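You operate a simulated robot arm through the tools that you are given. There is no shell and no other tool. Be economical: measure what you need, move in short steps, check, and stop when the job is done.

Carry out the task below with a simulated robot arm. There is one attempt and no reset: what you move stays moved.

JOB
Take one test shot in close mode, then switch off and cap the lens.
Fine: the cap waits on the bookcase that bears the typewriter.
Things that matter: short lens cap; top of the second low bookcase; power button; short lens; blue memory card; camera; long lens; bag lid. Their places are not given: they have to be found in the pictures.

Only the result counts: the job must be done as asked and must still hold three seconds after the hand-in. Knocking over, shifting, dropping, spilling or breaking anything else fails it. Lids that push on must go on centred and level and be pressed home; caps that screw on are set level and turned clockwise until they are tight.

ROBOT AND FRAMES
A 6-joint arm with a two-finger parallel gripper, fixed in place. Base frame: the origin is at the foot of the arm, x ahead of it, y to its left, z up. Units: m, rad, N and s.
With the tool pointing down near the work surface it reaches from about 0.1 to 0.7 m from the base axis. Its first joint turns from -2.897 to 2.897 rad. Payload 3.91 kg.
The TCP is the grasp point between the finger pads, 0.03 m short of the fingertips. In the tool frame z runs along the fingers and y along their closing line. Largest opening 0.11 m; finger width 0.02, thickness 0.01; the body of the gripper, 0.048 by 0.112 m, starts 0.055 m behind the TCP.
Orientation is that of the tool frame in the base frame, as [roll, pitch, yaw] about the fixed x, y, z axes, in that order (R = Rz(yaw) Ry(pitch) Rx(roll)). With the fingers straight down and closing along the base's y, the tool's x points along the base's -x, its y along +y and its z along -z.

CONTROLS
- The arm moves only by the tool move_arm. Its arguments are lists of equal length, an entry for each row: "slide": the shift along the tool's x, y, z in m, a list of three; "rot": the turn, a rotation vector about the tool's x, y, z in rad, a list of three. In form: {"slide": [[x, y, z], ...], "rot": [[ax, ay, az], ...]}. A call has 1 to 10 rows; each row is the pose to reach, as a shift and turn from the pose commanded when the call began, along the tool's axes at that moment. "jaw" is the finger opening in m, from 0 to 0.11, set as the call begins (left out, the last holds). Each row takes 0.2 s and may step no farther than 0.05 m and 0.15 rad from the row before; otherwise, or with a gripper value out of range, the whole call is refused. Where a pose cannot be reached the arm comes as near as it can. A force on the tool above 50 N (or 10 N above the force at the start of the call, whichever is more), or a blocked arm, ends the call early, and 0.2 s more pass. Each finger travels about 0.045 m/s and halts on what it meets, pressing with about 33 N; the grip force reading is that of the motor and also rises with nothing between the fingers. The clock runs only during rows and for 0.2 s after the last one: add rows that repeat a pose to give the fingers time. It gives the time, the measured TCP pose, the force on the tool (base axes), the opening and the grip force at its end, in the units of the frame above (readings bear some noise).
- Cameras (640 x 400 px; columns grow to the right, rows downward): "scene" is fixed at [0.4001, -0.6502, 1.8302]; the picture's right is [0.97, 0.26, 0.00], its down [0.11, -0.43, -0.90] and it looks along [-0.23, 0.87, -0.44] (base axes); focal length 344 px, centre (320, 200). "wrist" rides on the gripper at [-0.036, 0, -0.057] in the tool frame; the picture's right is [0.00, -1.00, 0.00], its down [0.97, 0.00, -0.24] and it looks along [0.24, 0.00, 0.97] (tool axes); focal length 218 px, centre (320, 200).
- capture(camera): a new picture of that camera. No time passes.
- move_column(by): slides the trunk up (or, below 0, down) by that many m; the arm rides with it, the base frame stays. It gives what a move gives, with no picture.
- probe_pixels(camera, pixels): for up to 12 pixels [column, row] of the newest picture of that camera ("zoom" is the newest enlarged one), the place [x, y, z] in the base frame of the surface seen there, good to about 0.002 m. No time passes.
- enlarge(camera, box): a new picture of the part [left, top, right, bottom] of that camera's present view, enlarged. No time passes.
- close_job(): hands the job in; it is judged then, once.

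Keep the steps short. Do not move on a guess: measure, check each grasp and each placing, and mend mistakes. In all there are 80 turns and 54 pictures (those below and enlarged ones count). Leave the gripper open and the arm clear of the work at the hand-in unless told otherwise, and finish with a single line.

The tools are called as a command line: name --argument value ..., lists and objects as JSON in quotes. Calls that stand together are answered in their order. move_arm: Moves the arm, as the interface text tells. Its arguments: {"type":"object","properties":{"slide":{"type":"array","items":{"type":"array","items":{"type":"number"}}},"rot":{"type":"array","items":{"type":"array","items":{"type":"number"}}},"jaw":{"type":"number"}},"required":["slide","rot"]} The other tools are called the same way: move_column (by) slides the trunk up or down; capture (camera) takes a picture; probe_pixels (camera, pixels) gives the place of the surface under pixels of a picture; enlarge (camera, box) takes an enlarged picture of a part of a camera's view; close_job () hands the job in.

At the start:

```text
t: 0.0
ee_pos: [0.22, 0.2384, 1.3408]
tool_rot: [-3.142, -0.001, -3.141]
force: [0.0, -0.6, 0.3]
grip_width: 0.1102
finger_force: 0.0
trunk travel left (down, up): [-0.525, 0.065]
```

scene: 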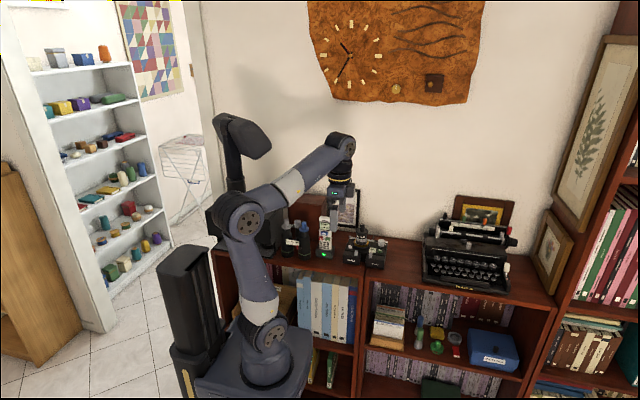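
wrist: 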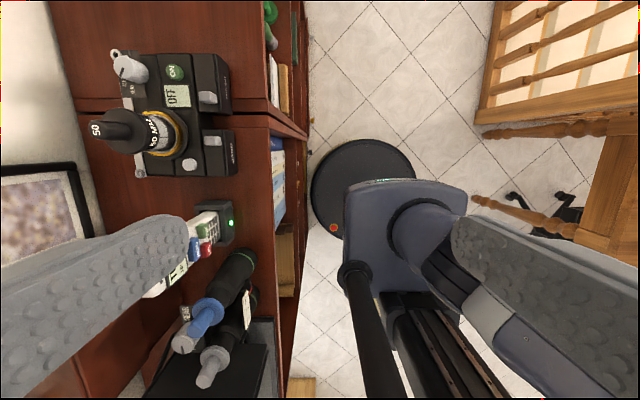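

I see the camera with its dials, lenses and cards in the wrist view; I'll enlarge both views to read the details.

enlarge --camera "wrist" --box '[70, 30, 310, 180]'

enlarge --camera "scene" --box '[260, 180, 420, 280]'

enlarge --camera "scene" --box '[360, 190, 560, 315]'

```text
2.67 times, centred on (190, 105) of wrist
```

zoom: 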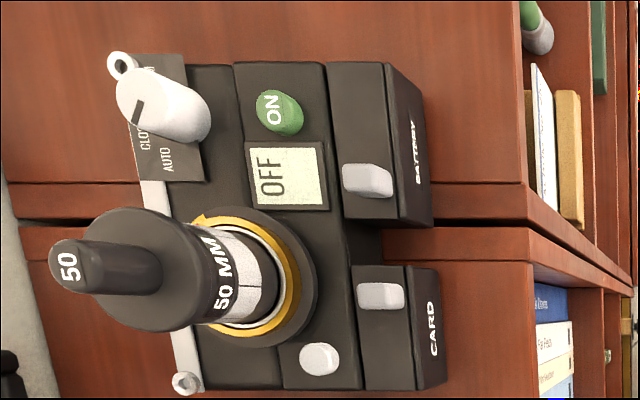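

```text
4.00 times, centred on (340, 230) of scene
```

zoom: 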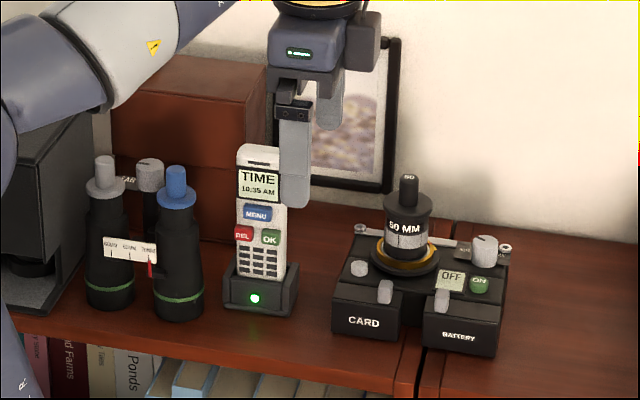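

```text
3.20 times, centred on (460, 252) of scene
```

zoom: 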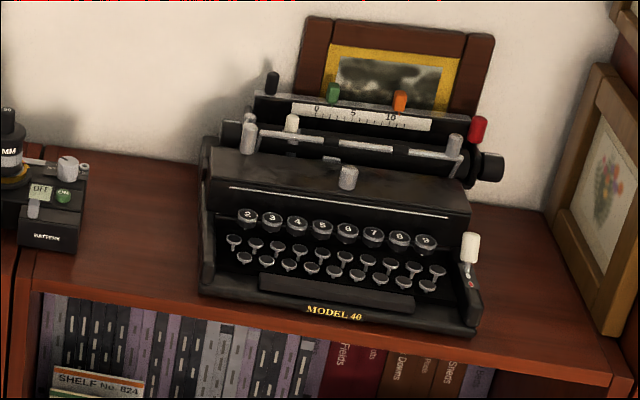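

Probing sizes and places of the camera parts and the neighbouring objects first.

probe_pixels --camera "wrist" --pixels '[[130, 68], [177, 72], [177, 96], [207, 97], [212, 138], [190, 165], [98, 130], [130, 131], [158, 135], [227, 80], [225, 155], [100, 112]]'

probe_pixels --camera "scene" --pixels '[[378, 240], [362, 226], [362, 242], [353, 270], [376, 274], [400, 255], [530, 290], [515, 245], [430, 285], [505, 290], [300, 275], [410, 240]]'

enlarge --camera "wrist" --box '[50, 180, 310, 400]'

```text
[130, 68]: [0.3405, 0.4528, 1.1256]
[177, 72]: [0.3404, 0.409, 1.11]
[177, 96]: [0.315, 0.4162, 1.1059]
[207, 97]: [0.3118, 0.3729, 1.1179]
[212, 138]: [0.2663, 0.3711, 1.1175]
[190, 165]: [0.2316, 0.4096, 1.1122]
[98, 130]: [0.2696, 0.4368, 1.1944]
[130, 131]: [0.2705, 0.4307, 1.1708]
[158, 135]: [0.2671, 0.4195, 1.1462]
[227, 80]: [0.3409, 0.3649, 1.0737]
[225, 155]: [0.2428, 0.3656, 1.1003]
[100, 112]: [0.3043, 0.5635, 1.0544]
```

```text
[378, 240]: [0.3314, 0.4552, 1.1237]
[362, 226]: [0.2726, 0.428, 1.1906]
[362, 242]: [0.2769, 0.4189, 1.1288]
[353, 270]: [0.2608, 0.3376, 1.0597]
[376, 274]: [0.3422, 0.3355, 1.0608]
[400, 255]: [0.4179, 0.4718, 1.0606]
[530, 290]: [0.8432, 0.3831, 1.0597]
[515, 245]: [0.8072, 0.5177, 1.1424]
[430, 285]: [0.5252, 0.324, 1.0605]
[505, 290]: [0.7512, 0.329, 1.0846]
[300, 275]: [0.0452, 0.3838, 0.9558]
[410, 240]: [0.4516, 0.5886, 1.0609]
```

```text
1.82 times, centred on (180, 290) of wrist
```

zoom: 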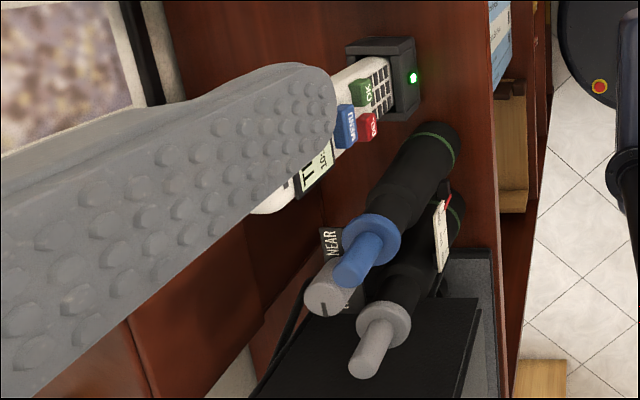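

The camera lies lens-up and straddles the seam at x≈0.3; the typewriter bookcase is to the right. No cap seen yet, so I move the arm up and toward +x to look at the typewriter bookcase from above.

move_arm --slide '[[-0.04, 0, -0.025], [-0.08, 0, -0.05], [-0.12, 0, -0.075], [-0.16, 0, -0.1], [-0.2, 0, -0.12], [-0.24, 0, -0.13], [-0.24, 0, -0.13]]' --rot '[[0, 0, 0], [0, 0, 0], [0, 0, 0], [0, 0, 0], [0, 0, 0], [0, 0, 0], [0, 0, 0]]'

capture --camera "wrist"

capture --camera "scene"

```text
t: 1.6
ee_pos: [0.4173, 0.2181, 1.3482]
tool_rot: [3.139, 0.004, -3.141]
force: [-0.4, -0.8, 0.1]
grip_width: 0.1101
finger_force: 0.1
out of reach, approached as far as the arm can: row 1, 2, 3, 4, 5, 6, 7
trunk travel left (down, up): [-0.525, 0.065]
```

```text
47 pictures are left
```

wrist: 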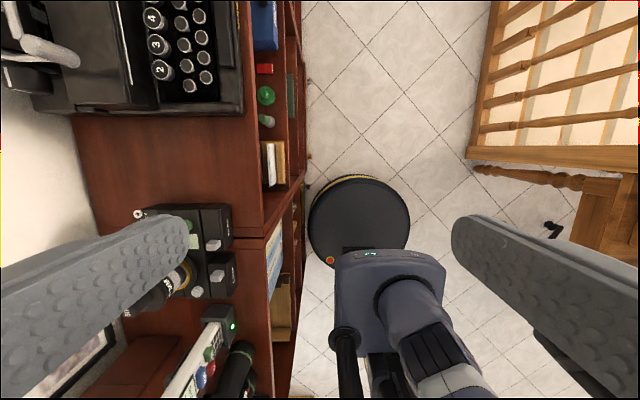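

```text
46 pictures are left
```

scene: 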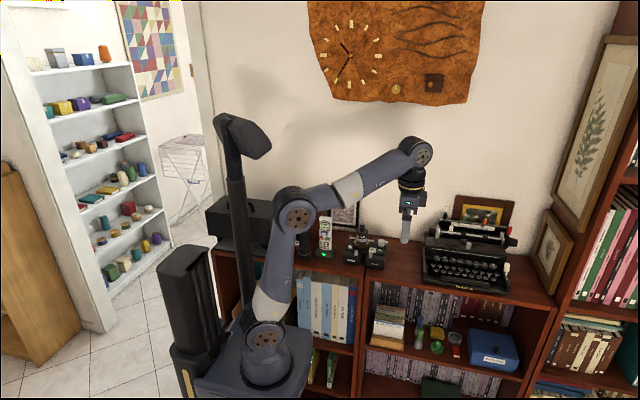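

enlarge --camera "scene" --box '[410, 190, 570, 290]'

enlarge --camera "scene" --box '[200, 180, 400, 305]'

enlarge --camera "scene" --box '[360, 280, 560, 400]'

```text
4.00 times, centred on (490, 240) of scene
```

zoom: 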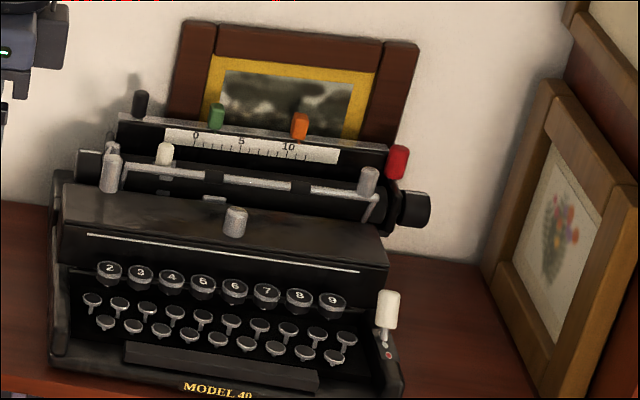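

```text
3.20 times, centred on (300, 242) of scene
```

zoom: 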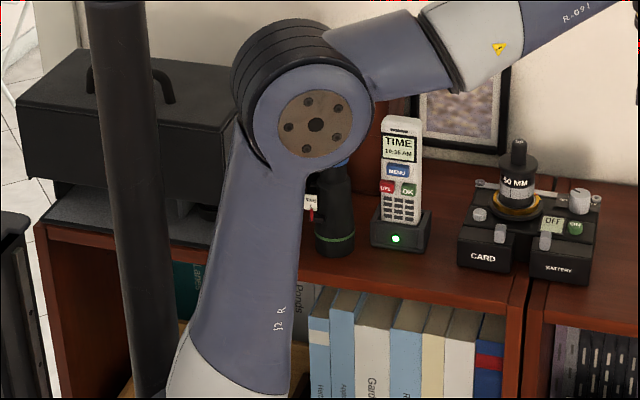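

```text
3.20 times, centred on (460, 340) of scene
```

zoom: 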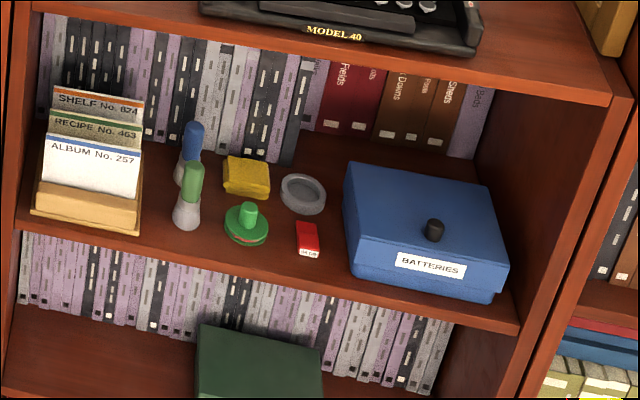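

The shelf below the typewriter holds a green disc with a knob, a grey ring and cards. I'll zoom in and measure there.

enlarge --camera "scene" --box '[400, 310, 480, 370]'

probe_pixels --camera "scene" --pixels '[[437, 344], [437, 352], [455, 340], [456, 353], [448, 365], [490, 335], [495, 352], [420, 325], [380, 318], [437, 334], [520, 300], [400, 290]]'

enlarge --camera "wrist" --box '[110, 180, 270, 340]'

```text
6.67 times, centred on (440, 340) of scene
```

zoom: 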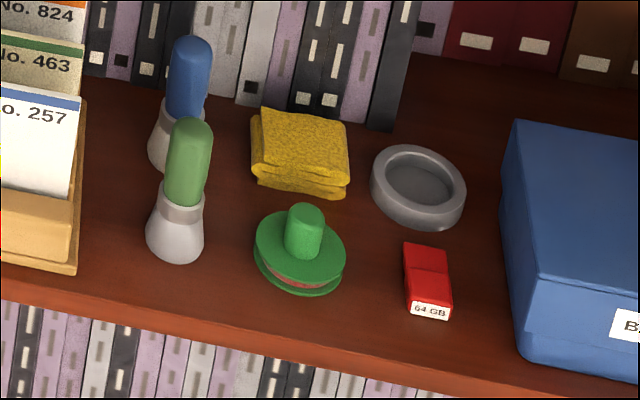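

```text
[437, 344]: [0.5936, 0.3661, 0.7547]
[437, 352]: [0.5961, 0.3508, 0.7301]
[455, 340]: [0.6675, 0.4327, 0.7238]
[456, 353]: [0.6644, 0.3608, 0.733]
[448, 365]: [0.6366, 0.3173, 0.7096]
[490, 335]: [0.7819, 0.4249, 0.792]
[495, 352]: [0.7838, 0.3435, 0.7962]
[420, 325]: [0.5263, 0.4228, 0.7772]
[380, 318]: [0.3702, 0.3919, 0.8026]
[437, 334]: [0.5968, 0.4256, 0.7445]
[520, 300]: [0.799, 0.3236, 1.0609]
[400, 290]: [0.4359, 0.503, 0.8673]
```

```text
2.50 times, centred on (190, 260) of wrist
```

zoom: 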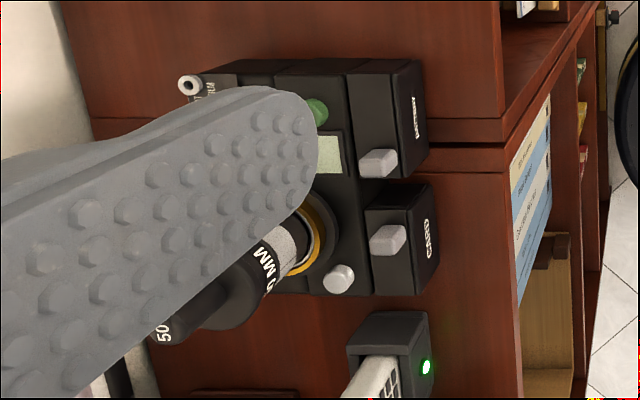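

My reading: the disc with the "50" knob on the lens looks like the cap already fitted; it must wait on the typewriter bookcase during the shot. I move over the camera to inspect it closely.

move_arm --slide '[[0.02, 0.03, 0], [0.04, 0.06, 0], [0.06, 0.09, 0], [0.08, 0.12, 0], [0.1, 0.15, 0], [0.117, 0.182, -0.01], [0.117, 0.182, -0.01]]' --rot '[[0, 0, 0], [0, 0, 0], [0, 0, 0], [0, 0, 0], [0, 0, 0], [0, 0, 0], [0, 0, 0]]'

capture --camera "wrist"

```text
t: 3.2
ee_pos: [0.2889, 0.3981, 1.3321]
tool_rot: [3.139, 0.003, 3.141]
force: [-0.7, -0.1, -0.4]
grip_width: 0.1099
finger_force: 0.0
out of reach, approached as far as the arm can: row 2, 3, 4, 5, 6, 7
trunk travel left (down, up): [-0.525, 0.065]
```

```text
40 pictures are left
```

wrist: 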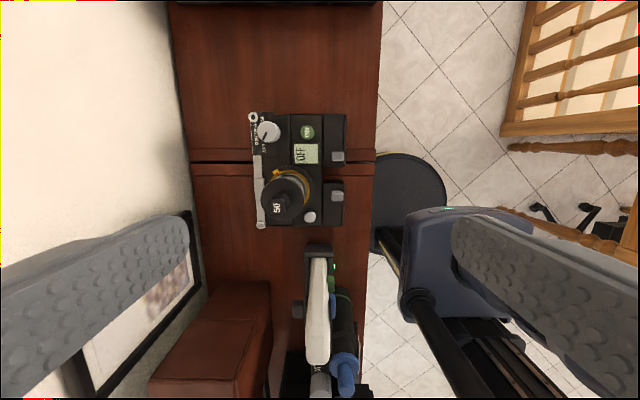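

enlarge --camera "wrist" --box '[235, 100, 363, 240]'

probe_pixels --camera "wrist" --pixels '[[268, 131], [307, 132], [310, 216], [277, 207], [275, 195], [290, 190], [305, 190], [262, 115], [330, 140], [330, 215], [260, 225], [253, 118]]'

```text
2.86 times, centred on (299, 170) of wrist
```

zoom: 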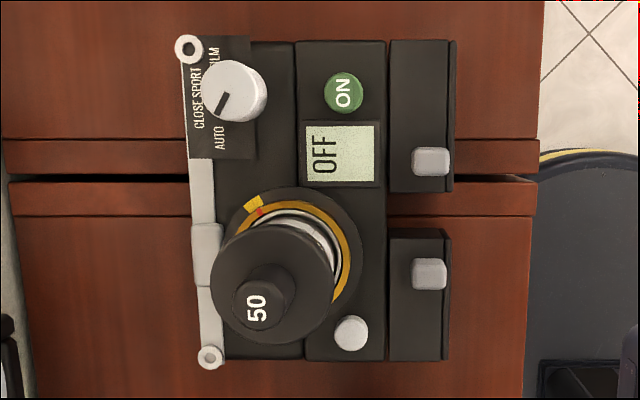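

```text
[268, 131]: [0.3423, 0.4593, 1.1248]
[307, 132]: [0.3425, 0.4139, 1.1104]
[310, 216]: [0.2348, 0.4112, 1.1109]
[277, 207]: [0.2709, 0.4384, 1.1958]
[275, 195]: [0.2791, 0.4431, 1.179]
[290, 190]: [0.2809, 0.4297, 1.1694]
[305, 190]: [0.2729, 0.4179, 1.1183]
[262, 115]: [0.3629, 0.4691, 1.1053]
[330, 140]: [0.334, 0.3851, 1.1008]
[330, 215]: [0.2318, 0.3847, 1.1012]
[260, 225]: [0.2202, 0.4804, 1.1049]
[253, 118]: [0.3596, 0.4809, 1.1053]
```

enlarge --camera "wrist" --box '[245, 105, 293, 160]'

enlarge --camera "scene" --box '[340, 215, 392, 275]'

```text
7.27 times, centred on (269, 132) of wrist
```

zoom: 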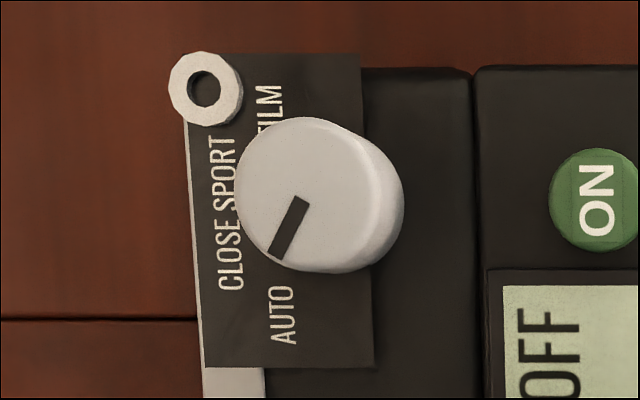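

```text
6.67 times, centred on (366, 245) of scene
```

zoom: 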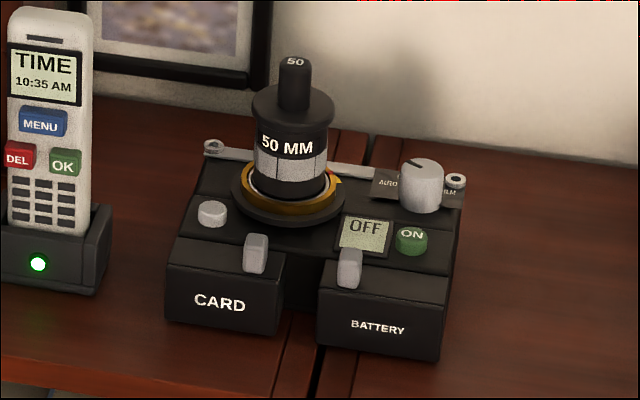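

The dial points at AUTO; CLOSE is ~40° clockwise (seen from above). I zoom on the lens to fix its axis.

enlarge --camera "wrist" --box '[254, 160, 318, 230]'

```text
5.71 times, centred on (286, 195) of wrist
```

zoom: 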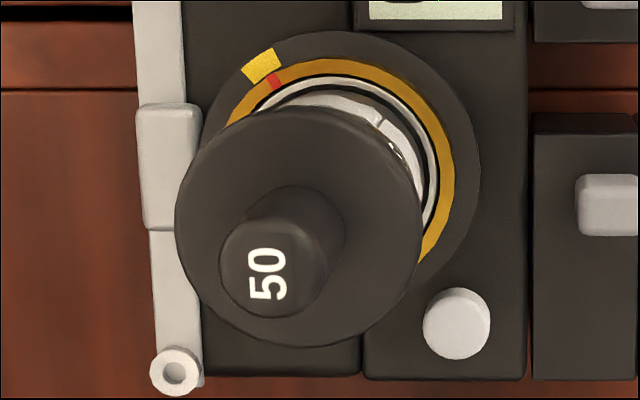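

probe_pixels --camera "zoom" --pixels '[[228, 262], [318, 262], [272, 225], [272, 308], [272, 268], [180, 230], [418, 230], [298, 112], [298, 340], [456, 323], [260, 68], [470, 180]]'

```text
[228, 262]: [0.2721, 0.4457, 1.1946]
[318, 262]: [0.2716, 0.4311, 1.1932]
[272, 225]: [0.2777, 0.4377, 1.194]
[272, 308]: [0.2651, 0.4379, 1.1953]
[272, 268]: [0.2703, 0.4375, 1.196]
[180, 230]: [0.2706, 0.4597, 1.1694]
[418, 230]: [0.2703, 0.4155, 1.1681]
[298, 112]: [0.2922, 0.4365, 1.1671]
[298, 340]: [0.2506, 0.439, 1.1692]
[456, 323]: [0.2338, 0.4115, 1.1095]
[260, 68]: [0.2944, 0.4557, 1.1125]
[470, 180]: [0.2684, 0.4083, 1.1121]
```

Cap axis is at (0.271, 0.438), knob 15 mm wide from z≈1.17 to 1.196. I approach above it with a narrower jaw and check the pose.

move_arm --slide '[[0.006, 0.015, 0.02], [0.012, 0.03, 0.04], [0.018, 0.04, 0.06], [0.018, 0.04, 0.06]]' --rot '[[0, 0, 0], [0, 0, 0], [0, 0, 0], [0, 0, 0]]' --jaw 0.06

```text
t: 4.2
ee_pos: [0.2712, 0.4354, 1.2734]
tool_rot: [-3.139, 0.001, -3.141]
force: [-0.2, 0.5, 0.5]
grip_width: 0.06
finger_force: 0.0
trunk travel left (down, up): [-0.525, 0.065]
```

move_arm --slide '[[0, 0.0025, 0.02], [0, 0.0025, 0.045], [0, 0.0025, 0.045]]' --rot '[[0, 0, 0], [0, 0, 0], [0, 0, 0]]'

capture --camera "wrist"

```text
t: 5.0
ee_pos: [0.2721, 0.438, 1.2258]
tool_rot: [-3.141, 0.0, 3.141]
force: [-0.5, 0.0, 0.6]
grip_width: 0.0602
finger_force: 0.2
trunk travel left (down, up): [-0.525, 0.065]
```

```text
35 pictures are left
```

wrist: 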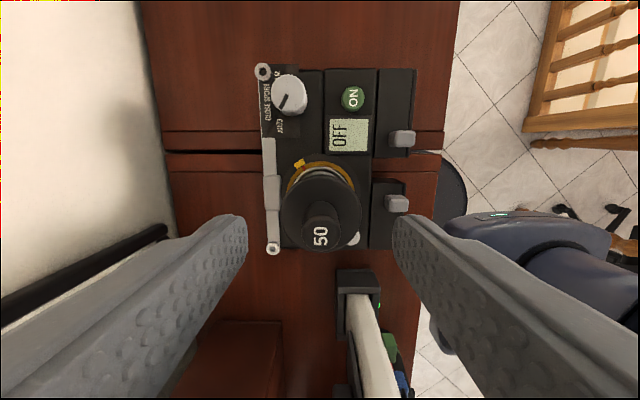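

The knob is centred between the fingers. I go down 20 mm (tips just above the disc) and close.

move_arm --slide '[[0.001, 0, 0.01], [0.001, 0, 0.02], [0.001, 0, 0.02]]' --rot '[[0, 0, 0], [0, 0, 0], [0, 0, 0]]'

move_arm --slide '[[0, 0, 0], [0, 0, 0], [0, 0, 0], [0, 0, 0], [0, 0, 0], [0, 0, 0]]' --rot '[[0, 0, 0], [0, 0, 0], [0, 0, 0], [0, 0, 0], [0, 0, 0], [0, 0, 0]]' --jaw 0.0

capture --camera "wrist"

```text
t: 5.8
ee_pos: [0.2691, 0.4376, 1.2077]
tool_rot: [-3.141, 0.0, -3.141]
force: [-0.3, 0.1, -0.4]
grip_width: 0.0598
finger_force: 0.0
trunk travel left (down, up): [-0.525, 0.065]
```

```text
t: 7.2
ee_pos: [0.271, 0.4381, 1.2078]
tool_rot: [3.141, -0.001, -3.141]
force: [0.5, -1.9, -0.8]
grip_width: 0.0156
finger_force: 33.0
trunk travel left (down, up): [-0.525, 0.065]
```

```text
34 pictures are left
```

wrist: 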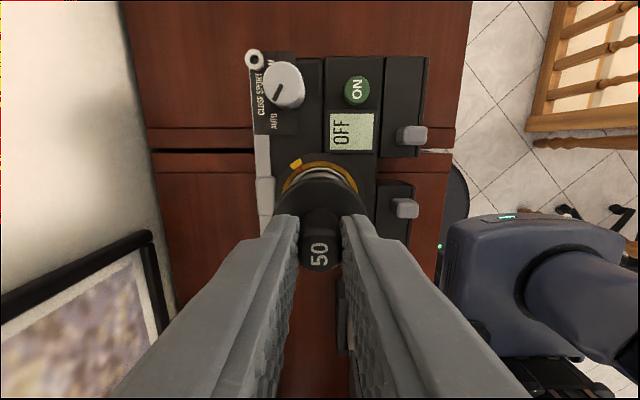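

Knob gripped (15.6 mm). I lift very gently, 2–6 mm, watching the force.

move_arm --slide '[[0, 0, -0.001], [0, 0, -0.002], [0, 0, -0.003]]' --rot '[[0, 0, 0], [0, 0, 0], [0, 0, 0]]'

enlarge --camera "scene" --box '[330, 200, 410, 280]'

```text
t: 8.0
ee_pos: [0.2711, 0.4382, 1.2116]
tool_rot: [-3.141, -0.001, -3.14]
force: [0.2, 0.7, 0.3]
grip_width: 0.0153
finger_force: 33.1
trunk travel left (down, up): [-0.525, 0.065]
```

```text
5.00 times, centred on (370, 240) of scene
```

zoom: 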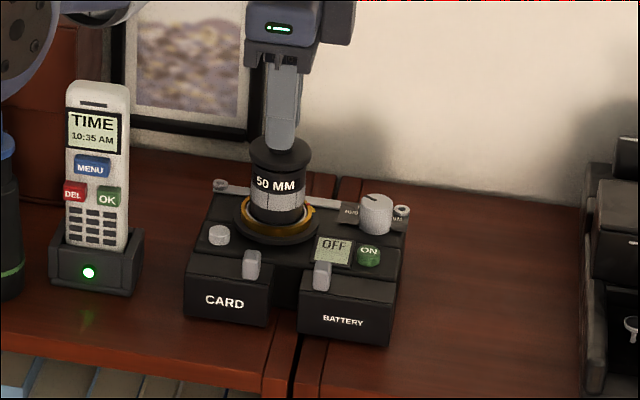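

Almost no force, so the cap seems to come off freely. I lift another 15 mm and check.

move_arm --slide '[[0, 0, -0.005], [0, 0, -0.01], [0, 0, -0.015]]' --rot '[[0, 0, 0], [0, 0, 0], [0, 0, 0]]'

enlarge --camera "scene" --box '[330, 200, 410, 280]'

```text
t: 8.8
ee_pos: [0.2709, 0.4385, 1.2247]
tool_rot: [3.141, 0.0, 3.141]
force: [-0.5, 0.2, -0.5]
grip_width: 0.0153
finger_force: 32.6
trunk travel left (down, up): [-0.525, 0.065]
```

```text
5.00 times, centred on (370, 240) of scene
```

zoom: 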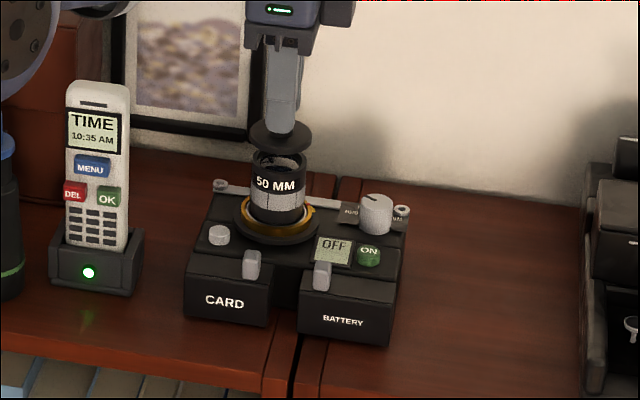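

The cap is off cleanly. I measure the lens rim and cap rim to learn the seating geometry.

enlarge --camera "scene" --box '[352, 215, 376, 245]'

probe_pixels --camera "scene" --pixels '[[365, 228], [365, 226], [366, 230], [366, 232], [366, 235], [403, 250], [410, 246], [395, 243], [425, 240], [420, 255]]'

```text
13.33 times, centred on (364, 230) of scene
```

zoom: 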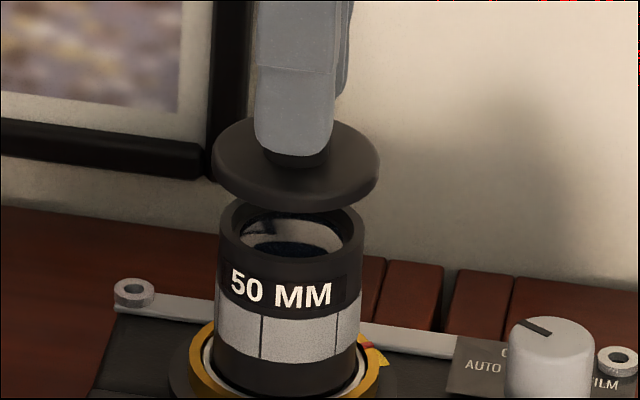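

```text
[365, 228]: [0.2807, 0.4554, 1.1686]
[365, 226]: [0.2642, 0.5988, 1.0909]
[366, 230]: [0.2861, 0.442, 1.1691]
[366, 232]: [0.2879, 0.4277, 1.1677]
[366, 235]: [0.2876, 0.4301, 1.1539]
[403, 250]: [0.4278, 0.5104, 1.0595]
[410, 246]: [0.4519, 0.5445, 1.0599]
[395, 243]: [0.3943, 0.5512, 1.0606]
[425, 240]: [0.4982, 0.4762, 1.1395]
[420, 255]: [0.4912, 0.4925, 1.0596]
```

Lens rim is at z≈1.168, so cap underside is ~0.040 below the TCP. I carry the cap to the free top at (0.415, 0.44) of the second bookcase.

move_arm --slide '[[0, 0, -0.03], [-0.036, 0, -0.03], [-0.072, 0, -0.03], [-0.108, 0, -0.03], [-0.144, 0, -0.03], [-0.144, 0, 0.01], [-0.144, 0, 0.05], [-0.144, 0, 0.09], [-0.144, 0, 0.11], [-0.144, 0, 0.11]]' --rot '[[0, 0, 0], [0, 0, 0], [0, 0, 0], [0, 0, 0], [0, 0, 0], [0, 0, 0], [0, 0, 0], [0, 0, 0], [0, 0, 0], [0, 0, 0]]'

enlarge --camera "scene" --box '[350, 190, 450, 280]'

```text
t: 11.0
ee_pos: [0.413, 0.4383, 1.1139]
tool_rot: [-3.141, -0.001, -3.142]
force: [0.0, -0.3, 0.4]
grip_width: 0.0154
finger_force: 32.9
trunk travel left (down, up): [-0.525, 0.065]
```

```text
4.44 times, centred on (400, 235) of scene
```

zoom: 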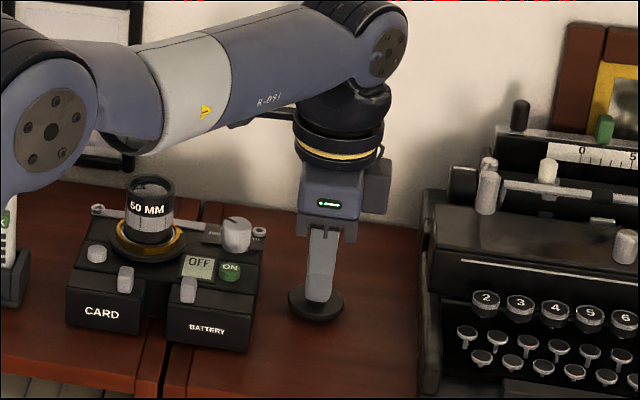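

Now I lower in small steps until contact.

move_arm --slide '[[0, 0, 0.003], [0, 0, 0.006], [0, 0, 0.009], [0, 0, 0.009]]' --rot '[[0, 0, 0], [0, 0, 0], [0, 0, 0], [0, 0, 0]]'

move_arm --slide '[[0, 0, 0.0015], [0, 0, 0.003], [0, 0, 0.003]]' --rot '[[0, 0, 0], [0, 0, 0], [0, 0, 0]]'

enlarge --camera "scene" --box '[390, 225, 440, 275]'

```text
t: 12.0
ee_pos: [0.4147, 0.4387, 1.106]
tool_rot: [3.142, -0.001, 3.14]
force: [-0.2, 0.5, 0.8]
grip_width: 0.0156
finger_force: 32.5
trunk travel left (down, up): [-0.525, 0.065]
```

```text
t: 12.8
ee_pos: [0.4144, 0.4396, 1.1039]
tool_rot: [3.139, 0.003, -3.141]
force: [-3.4, 1.5, 12.0]
grip_width: 0.0153
finger_force: 33.3
trunk travel left (down, up): [-0.525, 0.065]
```

```text
8.00 times, centred on (415, 250) of scene
```

zoom: 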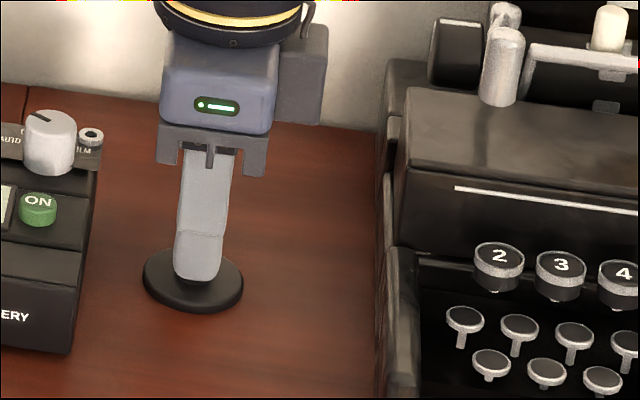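

Contact (12 N) and level. I ease 1 mm, open the jaw, then rise.

move_arm --slide '[[0, 0, -0.001], [0, 0, -0.001], [0, 0, -0.001], [0, 0, -0.001]]' --rot '[[0, 0, 0], [0, 0, 0], [0, 0, 0], [0, 0, 0]]' --jaw 0.05

move_arm --slide '[[0, 0, -0.03], [0, 0, -0.06], [0, 0, -0.1], [0, 0, -0.14], [0, 0, -0.14]]' --rot '[[0, 0, 0], [0, 0, 0], [0, 0, 0], [0, 0, 0], [0, 0, 0]]'

capture --camera "wrist"

```text
t: 13.8
ee_pos: [0.4165, 0.4389, 1.1042]
tool_rot: [-3.141, -0.002, 3.141]
force: [-0.4, -0.4, -0.3]
grip_width: 0.05
finger_force: 0.0
trunk travel left (down, up): [-0.525, 0.065]
```

```text
t: 15.0
ee_pos: [0.4134, 0.4386, 1.2446]
tool_rot: [3.141, -0.001, 3.141]
force: [0.6, 0.1, 1.0]
grip_width: 0.0499
finger_force: 0.0
trunk travel left (down, up): [-0.525, 0.065]
```

```text
28 pictures are left
```

wrist: 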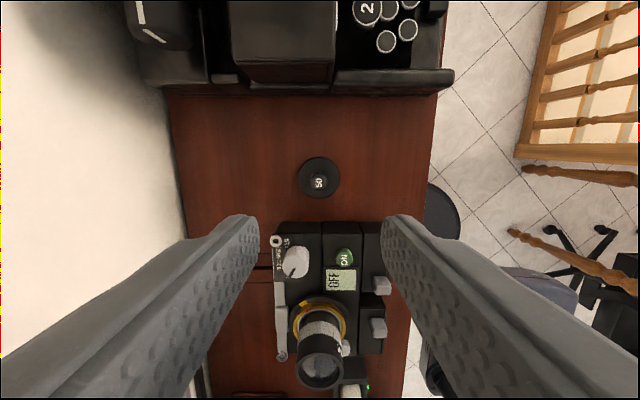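

The cap stands on the bookcase. I probe the button, dial and shutter from this fresh view.

enlarge --camera "wrist" --box '[262, 215, 390, 295]'

```text
5.00 times, centred on (326, 255) of wrist
```

zoom: 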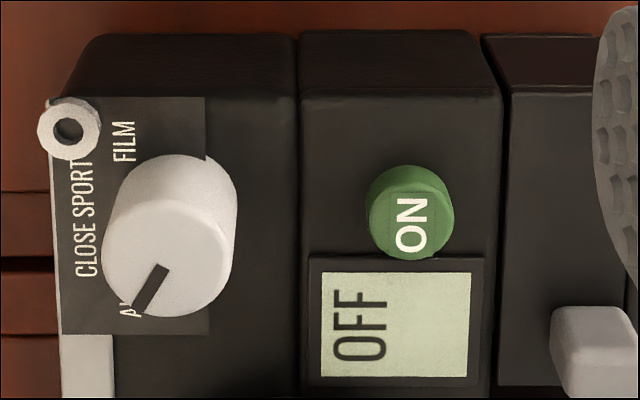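

probe_pixels --camera "zoom" --pixels '[[412, 222], [412, 190], [412, 250], [380, 222], [445, 222], [412, 155], [108, 265], [218, 265], [165, 215], [165, 312], [165, 262], [180, 320]]'

```text
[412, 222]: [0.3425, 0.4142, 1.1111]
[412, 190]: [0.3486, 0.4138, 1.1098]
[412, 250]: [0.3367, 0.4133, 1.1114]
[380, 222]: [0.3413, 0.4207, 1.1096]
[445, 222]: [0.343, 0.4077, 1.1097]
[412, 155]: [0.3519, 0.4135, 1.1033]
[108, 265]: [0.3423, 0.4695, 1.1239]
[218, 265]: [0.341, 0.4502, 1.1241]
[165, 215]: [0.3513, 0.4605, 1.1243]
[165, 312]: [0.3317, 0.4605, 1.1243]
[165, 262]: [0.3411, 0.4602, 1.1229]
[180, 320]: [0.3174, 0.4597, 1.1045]
```

Button centre (0.3425, 0.414), top z 1.111. I close the jaw and go to 10 mm above it.

move_arm --slide '[[0.036, -0.012, 0], [0.0725, -0.0245, 0.0], [0.0725, -0.0245, 0.04], [0.0725, -0.0245, 0.08], [0.0725, -0.0245, 0.093], [0.0725, -0.0245, 0.093], [0.0725, -0.0245, 0.093]]' --rot '[[0, 0, 0], [0, 0, 0], [0, 0, 0], [0, 0, 0], [0, 0, 0], [0, 0, 0], [0, 0, 0]]' --jaw 0.0

enlarge --camera "scene" --box '[340, 205, 420, 280]'

```text
t: 16.6
ee_pos: [0.3438, 0.4137, 1.151]
tool_rot: [3.141, 0.0, -3.141]
force: [0.5, -0.3, 0.2]
grip_width: 0.0002
finger_force: 32.8
trunk travel left (down, up): [-0.525, 0.065]
```

```text
5.33 times, centred on (380, 242) of scene
```

zoom: 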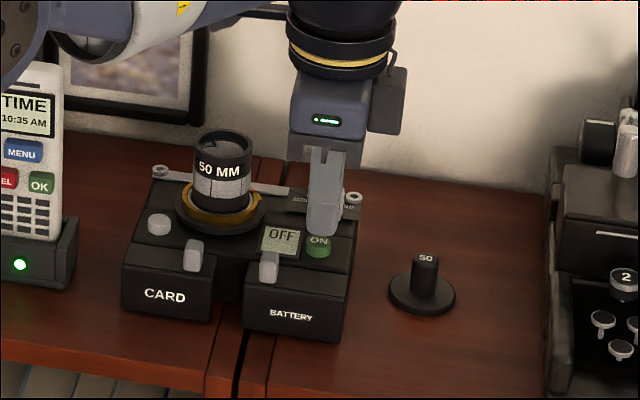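

Tips are right above the button. I press down ~3 mm past its top and come back up.

move_arm --slide '[[0, 0, 0.006], [0, 0, 0.01], [0, 0, 0.012], [0, 0, 0.013]]' --rot '[[0, 0, 0], [0, 0, 0], [0, 0, 0], [0, 0, 0]]'

enlarge --camera "scene" --box '[340, 205, 420, 280]'

```text
t: 17.6
ee_pos: [0.3423, 0.4141, 1.1378]
tool_rot: [3.14, 0.0, 3.141]
force: [0.7, 1.0, 2.6]
grip_width: 0.0
finger_force: 33.1
trunk travel left (down, up): [-0.525, 0.065]
```

```text
5.33 times, centred on (380, 242) of scene
```

zoom: 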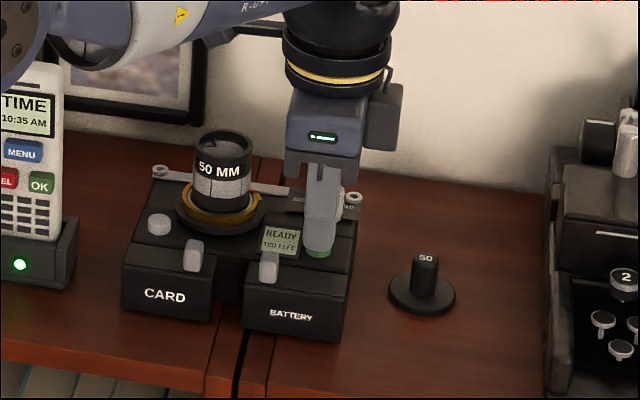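

Display now says READY. I release straight up, then go above the mode dial pre-turned −0.7 rad with the jaw at 40 mm.

move_arm --slide '[[0, 0, -0.01], [0, 0, -0.03], [0, 0, -0.05], [0, 0.023, -0.05], [0.001, 0.046, -0.05], [0.001, 0.046, -0.05]]' --rot '[[0, 0, 0], [0, 0, -0.14], [0, 0, -0.28], [0, 0, -0.42], [0, 0, -0.56], [0, 0, -0.7]]'

move_arm --slide '[[0, 0, 0], [0, 0, 0], [0, 0, 0]]' --rot '[[0, 0, 0], [0, 0, 0], [0, 0, 0]]' --jaw 0.04

capture --camera "wrist"

```text
t: 19.0
ee_pos: [0.3407, 0.459, 1.1883]
tool_rot: [3.141, 0.0, -2.438]
force: [0.0, -0.5, -1.1]
grip_width: 0.0001
finger_force: 33.5
trunk travel left (down, up): [-0.525, 0.065]
```

```text
t: 19.8
ee_pos: [0.3413, 0.4595, 1.1884]
tool_rot: [3.14, 0.001, -2.443]
force: [-0.4, -0.8, -0.2]
grip_width: 0.0397
finger_force: 0.1
trunk travel left (down, up): [-0.525, 0.065]
```

```text
24 pictures are left
```

wrist: 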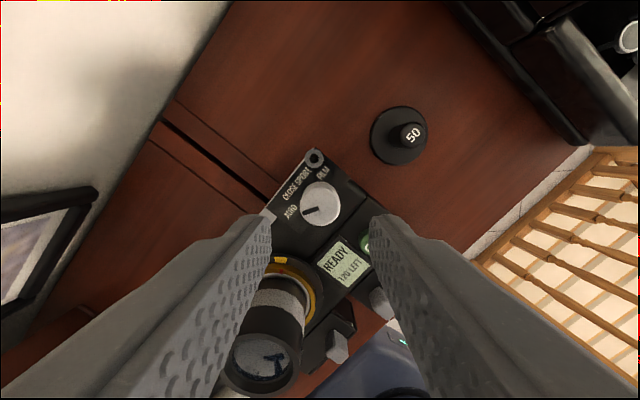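

The dial sits between the fingers, clear of the lens and button. I descend to grip its top 14 mm and close.

move_arm --slide '[[0, 0, 0.02], [0, 0, 0.035], [0, 0, 0.0485], [0, 0, 0.0485]]' --rot '[[0, 0, 0], [0, 0, 0], [0, 0, 0], [0, 0, 0]]'

move_arm --slide '[[0, 0, 0], [0, 0, 0], [0, 0, 0], [0, 0, 0]]' --rot '[[0, 0, 0], [0, 0, 0], [0, 0, 0], [0, 0, 0]]' --jaw 0.0

enlarge --camera "wrist" --box '[220, 100, 420, 280]'

```text
t: 20.8
ee_pos: [0.3418, 0.4598, 1.1396]
tool_rot: [-3.141, -0.002, -2.442]
force: [0.5, 0.4, 0.2]
grip_width: 0.0401
finger_force: 0.1
trunk travel left (down, up): [-0.525, 0.065]
```

```text
t: 21.8
ee_pos: [0.3415, 0.4598, 1.1396]
tool_rot: [3.141, 0.0, -2.441]
force: [0.4, -0.6, -0.3]
grip_width: 0.023
finger_force: 33.4
trunk travel left (down, up): [-0.525, 0.065]
```

```text
2.22 times, centred on (320, 190) of wrist
```

zoom: 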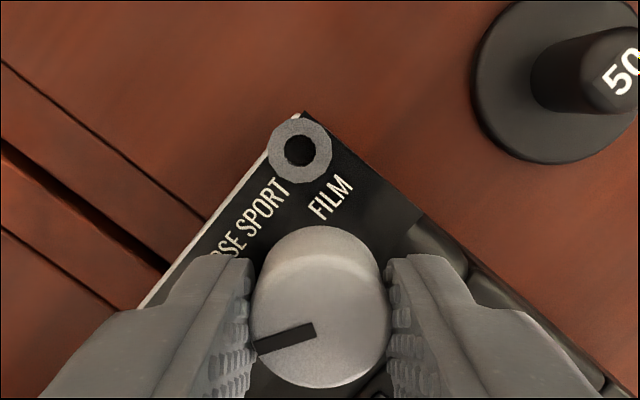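

Dial gripped (23 mm). I turn it +0.70 rad (clockwise from above) in steps.

move_arm --slide '[[0, 0, 0], [0, 0, 0], [0, 0, 0], [0, 0, 0], [0, 0, 0], [0, 0, 0]]' --rot '[[0, 0, 0.14], [0, 0, 0.28], [0, 0, 0.42], [0, 0, 0.56], [0, 0, 0.7], [0, 0, 0.7]]'

enlarge --camera "wrist" --box '[220, 100, 420, 280]'

```text
t: 23.2
ee_pos: [0.3409, 0.4606, 1.1389]
tool_rot: [-3.141, -0.001, 3.14]
force: [0.0, -0.3, -1.7]
grip_width: 0.0229
finger_force: 33.0
trunk travel left (down, up): [-0.525, 0.065]
```

```text
2.22 times, centred on (320, 190) of wrist
```

zoom: 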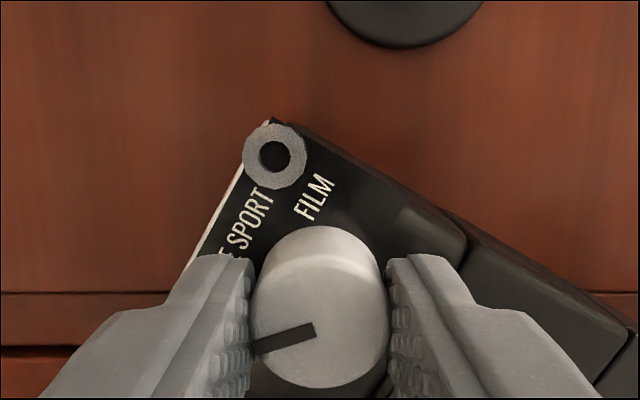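

The camera body turned along with the dial (dial stiff, body light). I check the scene before mending this.

enlarge --camera "scene" --box '[300, 190, 440, 285]'

capture --camera "wrist"

```text
4.21 times, centred on (370, 238) of scene
```

zoom: 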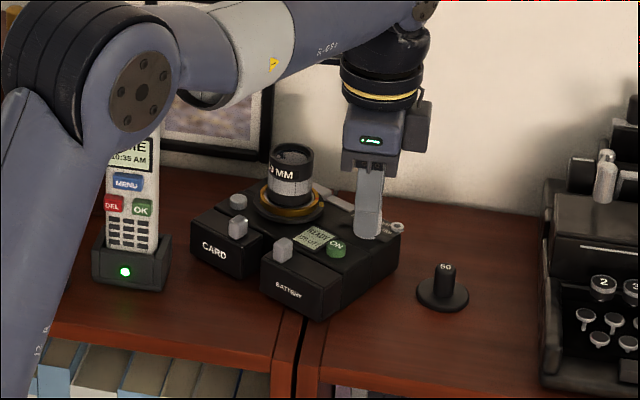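

```text
20 pictures are left
```

wrist: 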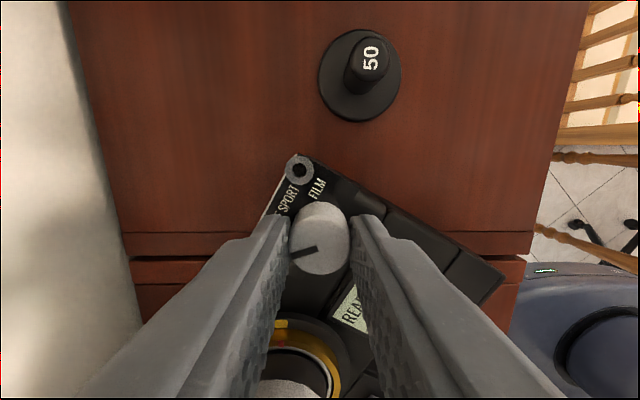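

Nothing else is touched. I turn back by −0.7 rad to bring the body back and see how it follows.

move_arm --slide '[[0, 0, 0], [0, 0, 0], [0, 0, 0], [0, 0, 0], [0, 0, 0], [0, 0, 0]]' --rot '[[0, 0, -0.14], [0, 0, -0.28], [0, 0, -0.42], [0, 0, -0.56], [0, 0, -0.7], [0, 0, -0.7]]'

capture --camera "wrist"

```text
t: 24.6
ee_pos: [0.3404, 0.461, 1.1394]
tool_rot: [3.141, -0.002, -2.44]
force: [0.1, 0.2, 0.2]
grip_width: 0.0228
finger_force: 32.9
trunk travel left (down, up): [-0.525, 0.065]
```

```text
19 pictures are left
```

wrist: 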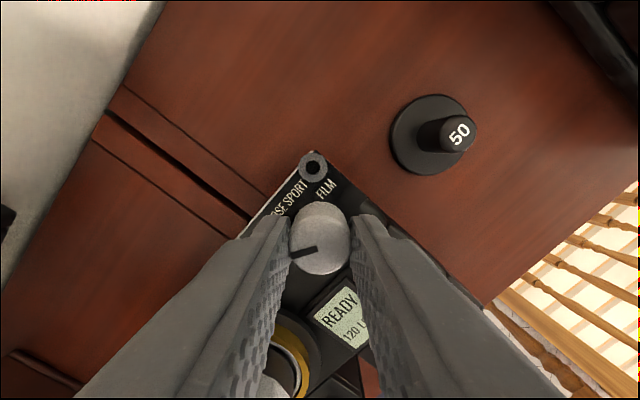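

probe_pixels --camera "wrist" --pixels '[[313, 158], [326, 167], [300, 167], [313, 177], [372, 218], [480, 303], [450, 278], [325, 313], [352, 290]]'

enlarge --camera "scene" --box '[330, 205, 410, 280]'

```text
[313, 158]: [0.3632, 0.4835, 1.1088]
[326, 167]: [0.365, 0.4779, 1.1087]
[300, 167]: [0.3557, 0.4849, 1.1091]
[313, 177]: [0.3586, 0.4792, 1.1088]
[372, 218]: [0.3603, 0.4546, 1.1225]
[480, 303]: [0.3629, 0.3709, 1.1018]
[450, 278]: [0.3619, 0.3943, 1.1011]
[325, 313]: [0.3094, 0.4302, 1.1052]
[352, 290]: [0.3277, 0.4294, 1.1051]
```

```text
5.33 times, centred on (370, 242) of scene
```

zoom: 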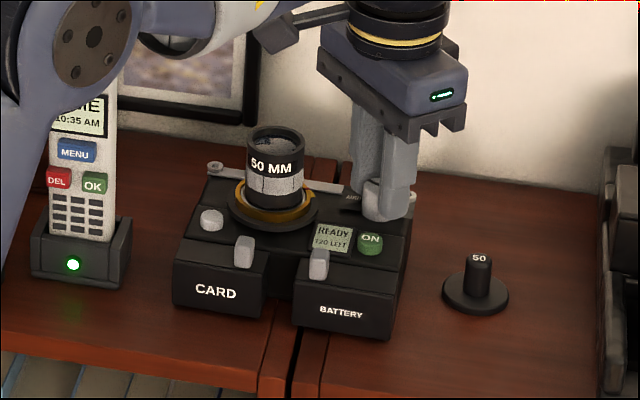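

The body came back to within ~1–2 mm of its place. Now I press the dial down to load the camera's feet before twisting; first read the force.

move_arm --slide '[[0, 0, 0.001], [0, 0, 0.002], [0, 0, 0.003], [0, 0, 0.003]]' --rot '[[0, 0, 0], [0, 0, 0], [0, 0, 0], [0, 0, 0]]'

```text
t: 25.6
ee_pos: [0.3409, 0.4599, 1.1382]
tool_rot: [3.14, 0.004, -2.441]
force: [4.8, 4.4, 21.8]
grip_width: 0.0228
finger_force: 33.1
trunk travel left (down, up): [-0.525, 0.065]
```

22 N down. I add a millimetre and twist slowly, half the angle, then check.

move_arm --slide '[[0, 0, 0.001], [0, 0, 0.001], [0, 0, 0.001], [0, 0, 0.001], [0, 0, 0.001], [0, 0, 0.001], [0, 0, 0.001], [0, 0, 0.001], [0, 0, 0.001], [0, 0, 0.001]]' --rot '[[0, 0, 0.035], [0, 0, 0.07], [0, 0, 0.105], [0, 0, 0.14], [0, 0, 0.175], [0, 0, 0.21], [0, 0, 0.245], [0, 0, 0.28], [0, 0, 0.315], [0, 0, 0.35]]'

capture --camera "wrist"

```text
t: 27.8
ee_pos: [0.3406, 0.4597, 1.1354]
tool_rot: [3.141, 0.0, -2.792]
force: [2.8, 6.6, 19.2]
grip_width: 0.0228
finger_force: 33.0
trunk travel left (down, up): [-0.525, 0.065]
```

```text
17 pictures are left
```

wrist: 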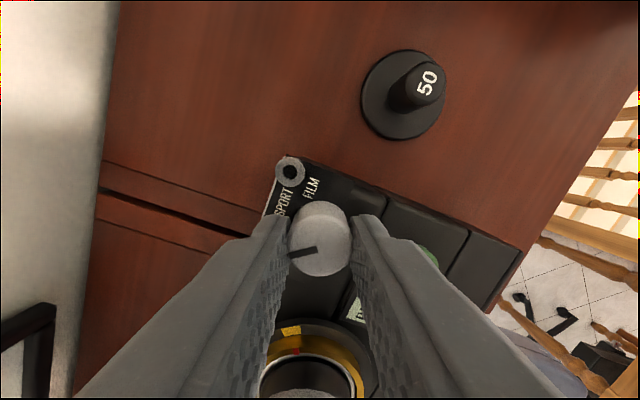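

The body stays nearly in place while the dial turns. I continue the other half, same load.

move_arm --slide '[[0, 0, 0], [0, 0, 0], [0, 0, 0], [0, 0, 0], [0, 0, 0], [0, 0, 0], [0, 0, 0], [0, 0, 0], [0, 0, 0], [0, 0, 0]]' --rot '[[0, 0, 0.035], [0, 0, 0.07], [0, 0, 0.105], [0, 0, 0.14], [0, 0, 0.175], [0, 0, 0.21], [0, 0, 0.245], [0, 0, 0.28], [0, 0, 0.315], [0, 0, 0.35]]'

capture --camera "wrist"

```text
t: 30.0
ee_pos: [0.341, 0.4615, 1.137]
tool_rot: [-3.141, 0.002, -3.14]
force: [1.5, 16.0, 16.6]
grip_width: 0.0228
finger_force: 33.2
trunk travel left (down, up): [-0.525, 0.065]
```

```text
16 pictures are left
```

wrist: 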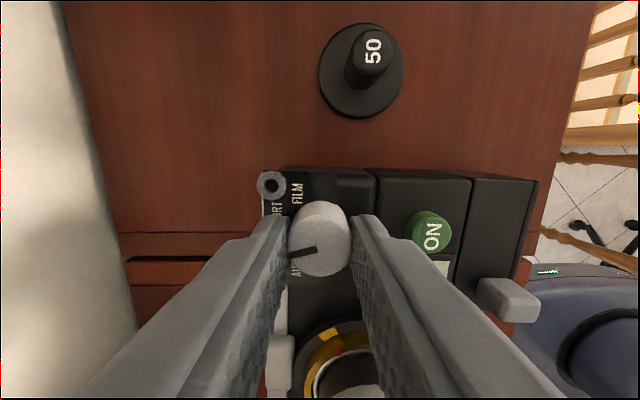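

Dial appears at CLOSE with the body still square. I ease the load, then open slightly and rise.

move_arm --slide '[[0, 0, -0.002], [0, 0, -0.003], [0, 0, -0.003]]' --rot '[[0, 0, 0], [0, 0, 0], [0, 0, 0]]'

move_arm --slide '[[0, 0, 0], [0, 0, 0], [0, 0, 0]]' --rot '[[0, 0, 0], [0, 0, 0], [0, 0, 0]]' --jaw 0.036

move_arm --slide '[[0, 0, -0.02], [0, 0, -0.05], [0, 0, -0.09], [-0.03, -0.03, -0.11], [-0.03, -0.03, -0.11]]' --rot '[[0, 0, 0], [0, 0, 0], [0, 0, 0], [0, 0, 0], [0, 0, 0]]'

capture --camera "wrist"

```text
t: 30.8
ee_pos: [0.3426, 0.4586, 1.1362]
tool_rot: [-3.136, -0.003, 3.139]
force: [-0.2, -0.4, -2.2]
grip_width: 0.0229
finger_force: 32.9
trunk travel left (down, up): [-0.525, 0.065]
```

```text
t: 31.6
ee_pos: [0.3407, 0.4605, 1.1388]
tool_rot: [3.141, 0.0, 3.141]
force: [-0.6, -0.1, 0.0]
grip_width: 0.0359
finger_force: 0.0
trunk travel left (down, up): [-0.525, 0.065]
```

```text
t: 32.8
ee_pos: [0.3736, 0.4328, 1.2495]
tool_rot: [-3.141, 0.0, -3.141]
force: [-0.2, 0.2, -1.4]
grip_width: 0.0358
finger_force: 0.0
trunk travel left (down, up): [-0.525, 0.065]
```

```text
15 pictures are left
```

wrist: 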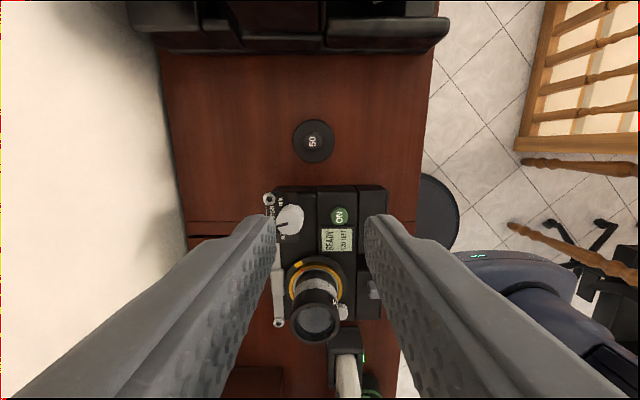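

enlarge --camera "wrist" --box '[255, 180, 375, 345]'

enlarge --camera "scene" --box '[350, 220, 410, 275]'

```text
2.42 times, centred on (315, 262) of wrist
```

zoom: 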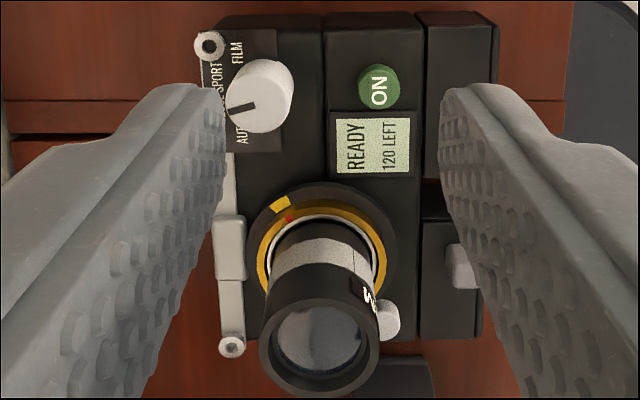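

```text
7.27 times, centred on (380, 248) of scene
```

zoom: 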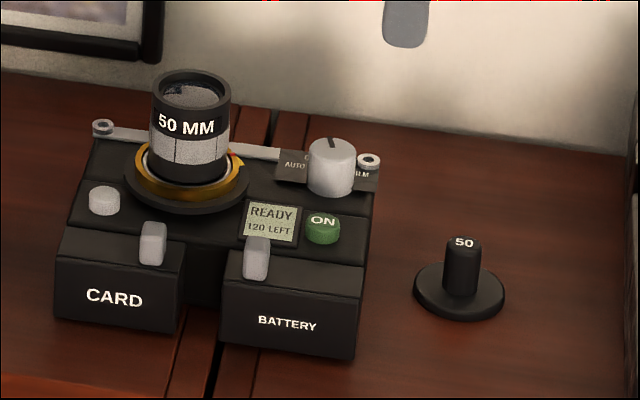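

The pointer is at the CLOSE position and the display shows READY, 120 LEFT. I re-measure shutter, lens rim and power button.

probe_pixels --camera "wrist" --pixels '[[344, 312], [346, 307], [340, 216], [292, 319], [337, 319], [314, 304], [314, 338], [292, 314], [337, 314], [313, 141], [269, 199], [279, 323]]'

probe_pixels --camera "zoom" --pixels '[[103, 200], [90, 195], [116, 195], [323, 220], [160, 90], [222, 90], [190, 72], [190, 108], [462, 242], [155, 86], [228, 86]]'

```text
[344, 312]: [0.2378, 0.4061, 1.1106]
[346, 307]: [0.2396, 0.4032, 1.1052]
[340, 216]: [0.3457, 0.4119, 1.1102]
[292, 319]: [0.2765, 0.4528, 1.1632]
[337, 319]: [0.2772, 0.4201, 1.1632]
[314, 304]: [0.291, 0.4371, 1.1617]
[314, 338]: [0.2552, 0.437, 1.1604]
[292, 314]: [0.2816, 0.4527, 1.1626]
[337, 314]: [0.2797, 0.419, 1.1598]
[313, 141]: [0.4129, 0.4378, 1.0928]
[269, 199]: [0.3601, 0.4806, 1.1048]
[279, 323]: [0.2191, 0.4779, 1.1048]
```

```text
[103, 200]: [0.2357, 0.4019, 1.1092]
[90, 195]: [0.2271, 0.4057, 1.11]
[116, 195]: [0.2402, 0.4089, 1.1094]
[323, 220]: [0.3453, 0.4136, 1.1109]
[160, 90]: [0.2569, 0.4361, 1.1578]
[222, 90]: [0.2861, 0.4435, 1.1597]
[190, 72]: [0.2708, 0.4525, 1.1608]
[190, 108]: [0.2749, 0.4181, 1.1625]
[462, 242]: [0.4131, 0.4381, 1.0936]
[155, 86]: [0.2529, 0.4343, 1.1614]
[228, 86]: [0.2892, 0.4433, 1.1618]
```

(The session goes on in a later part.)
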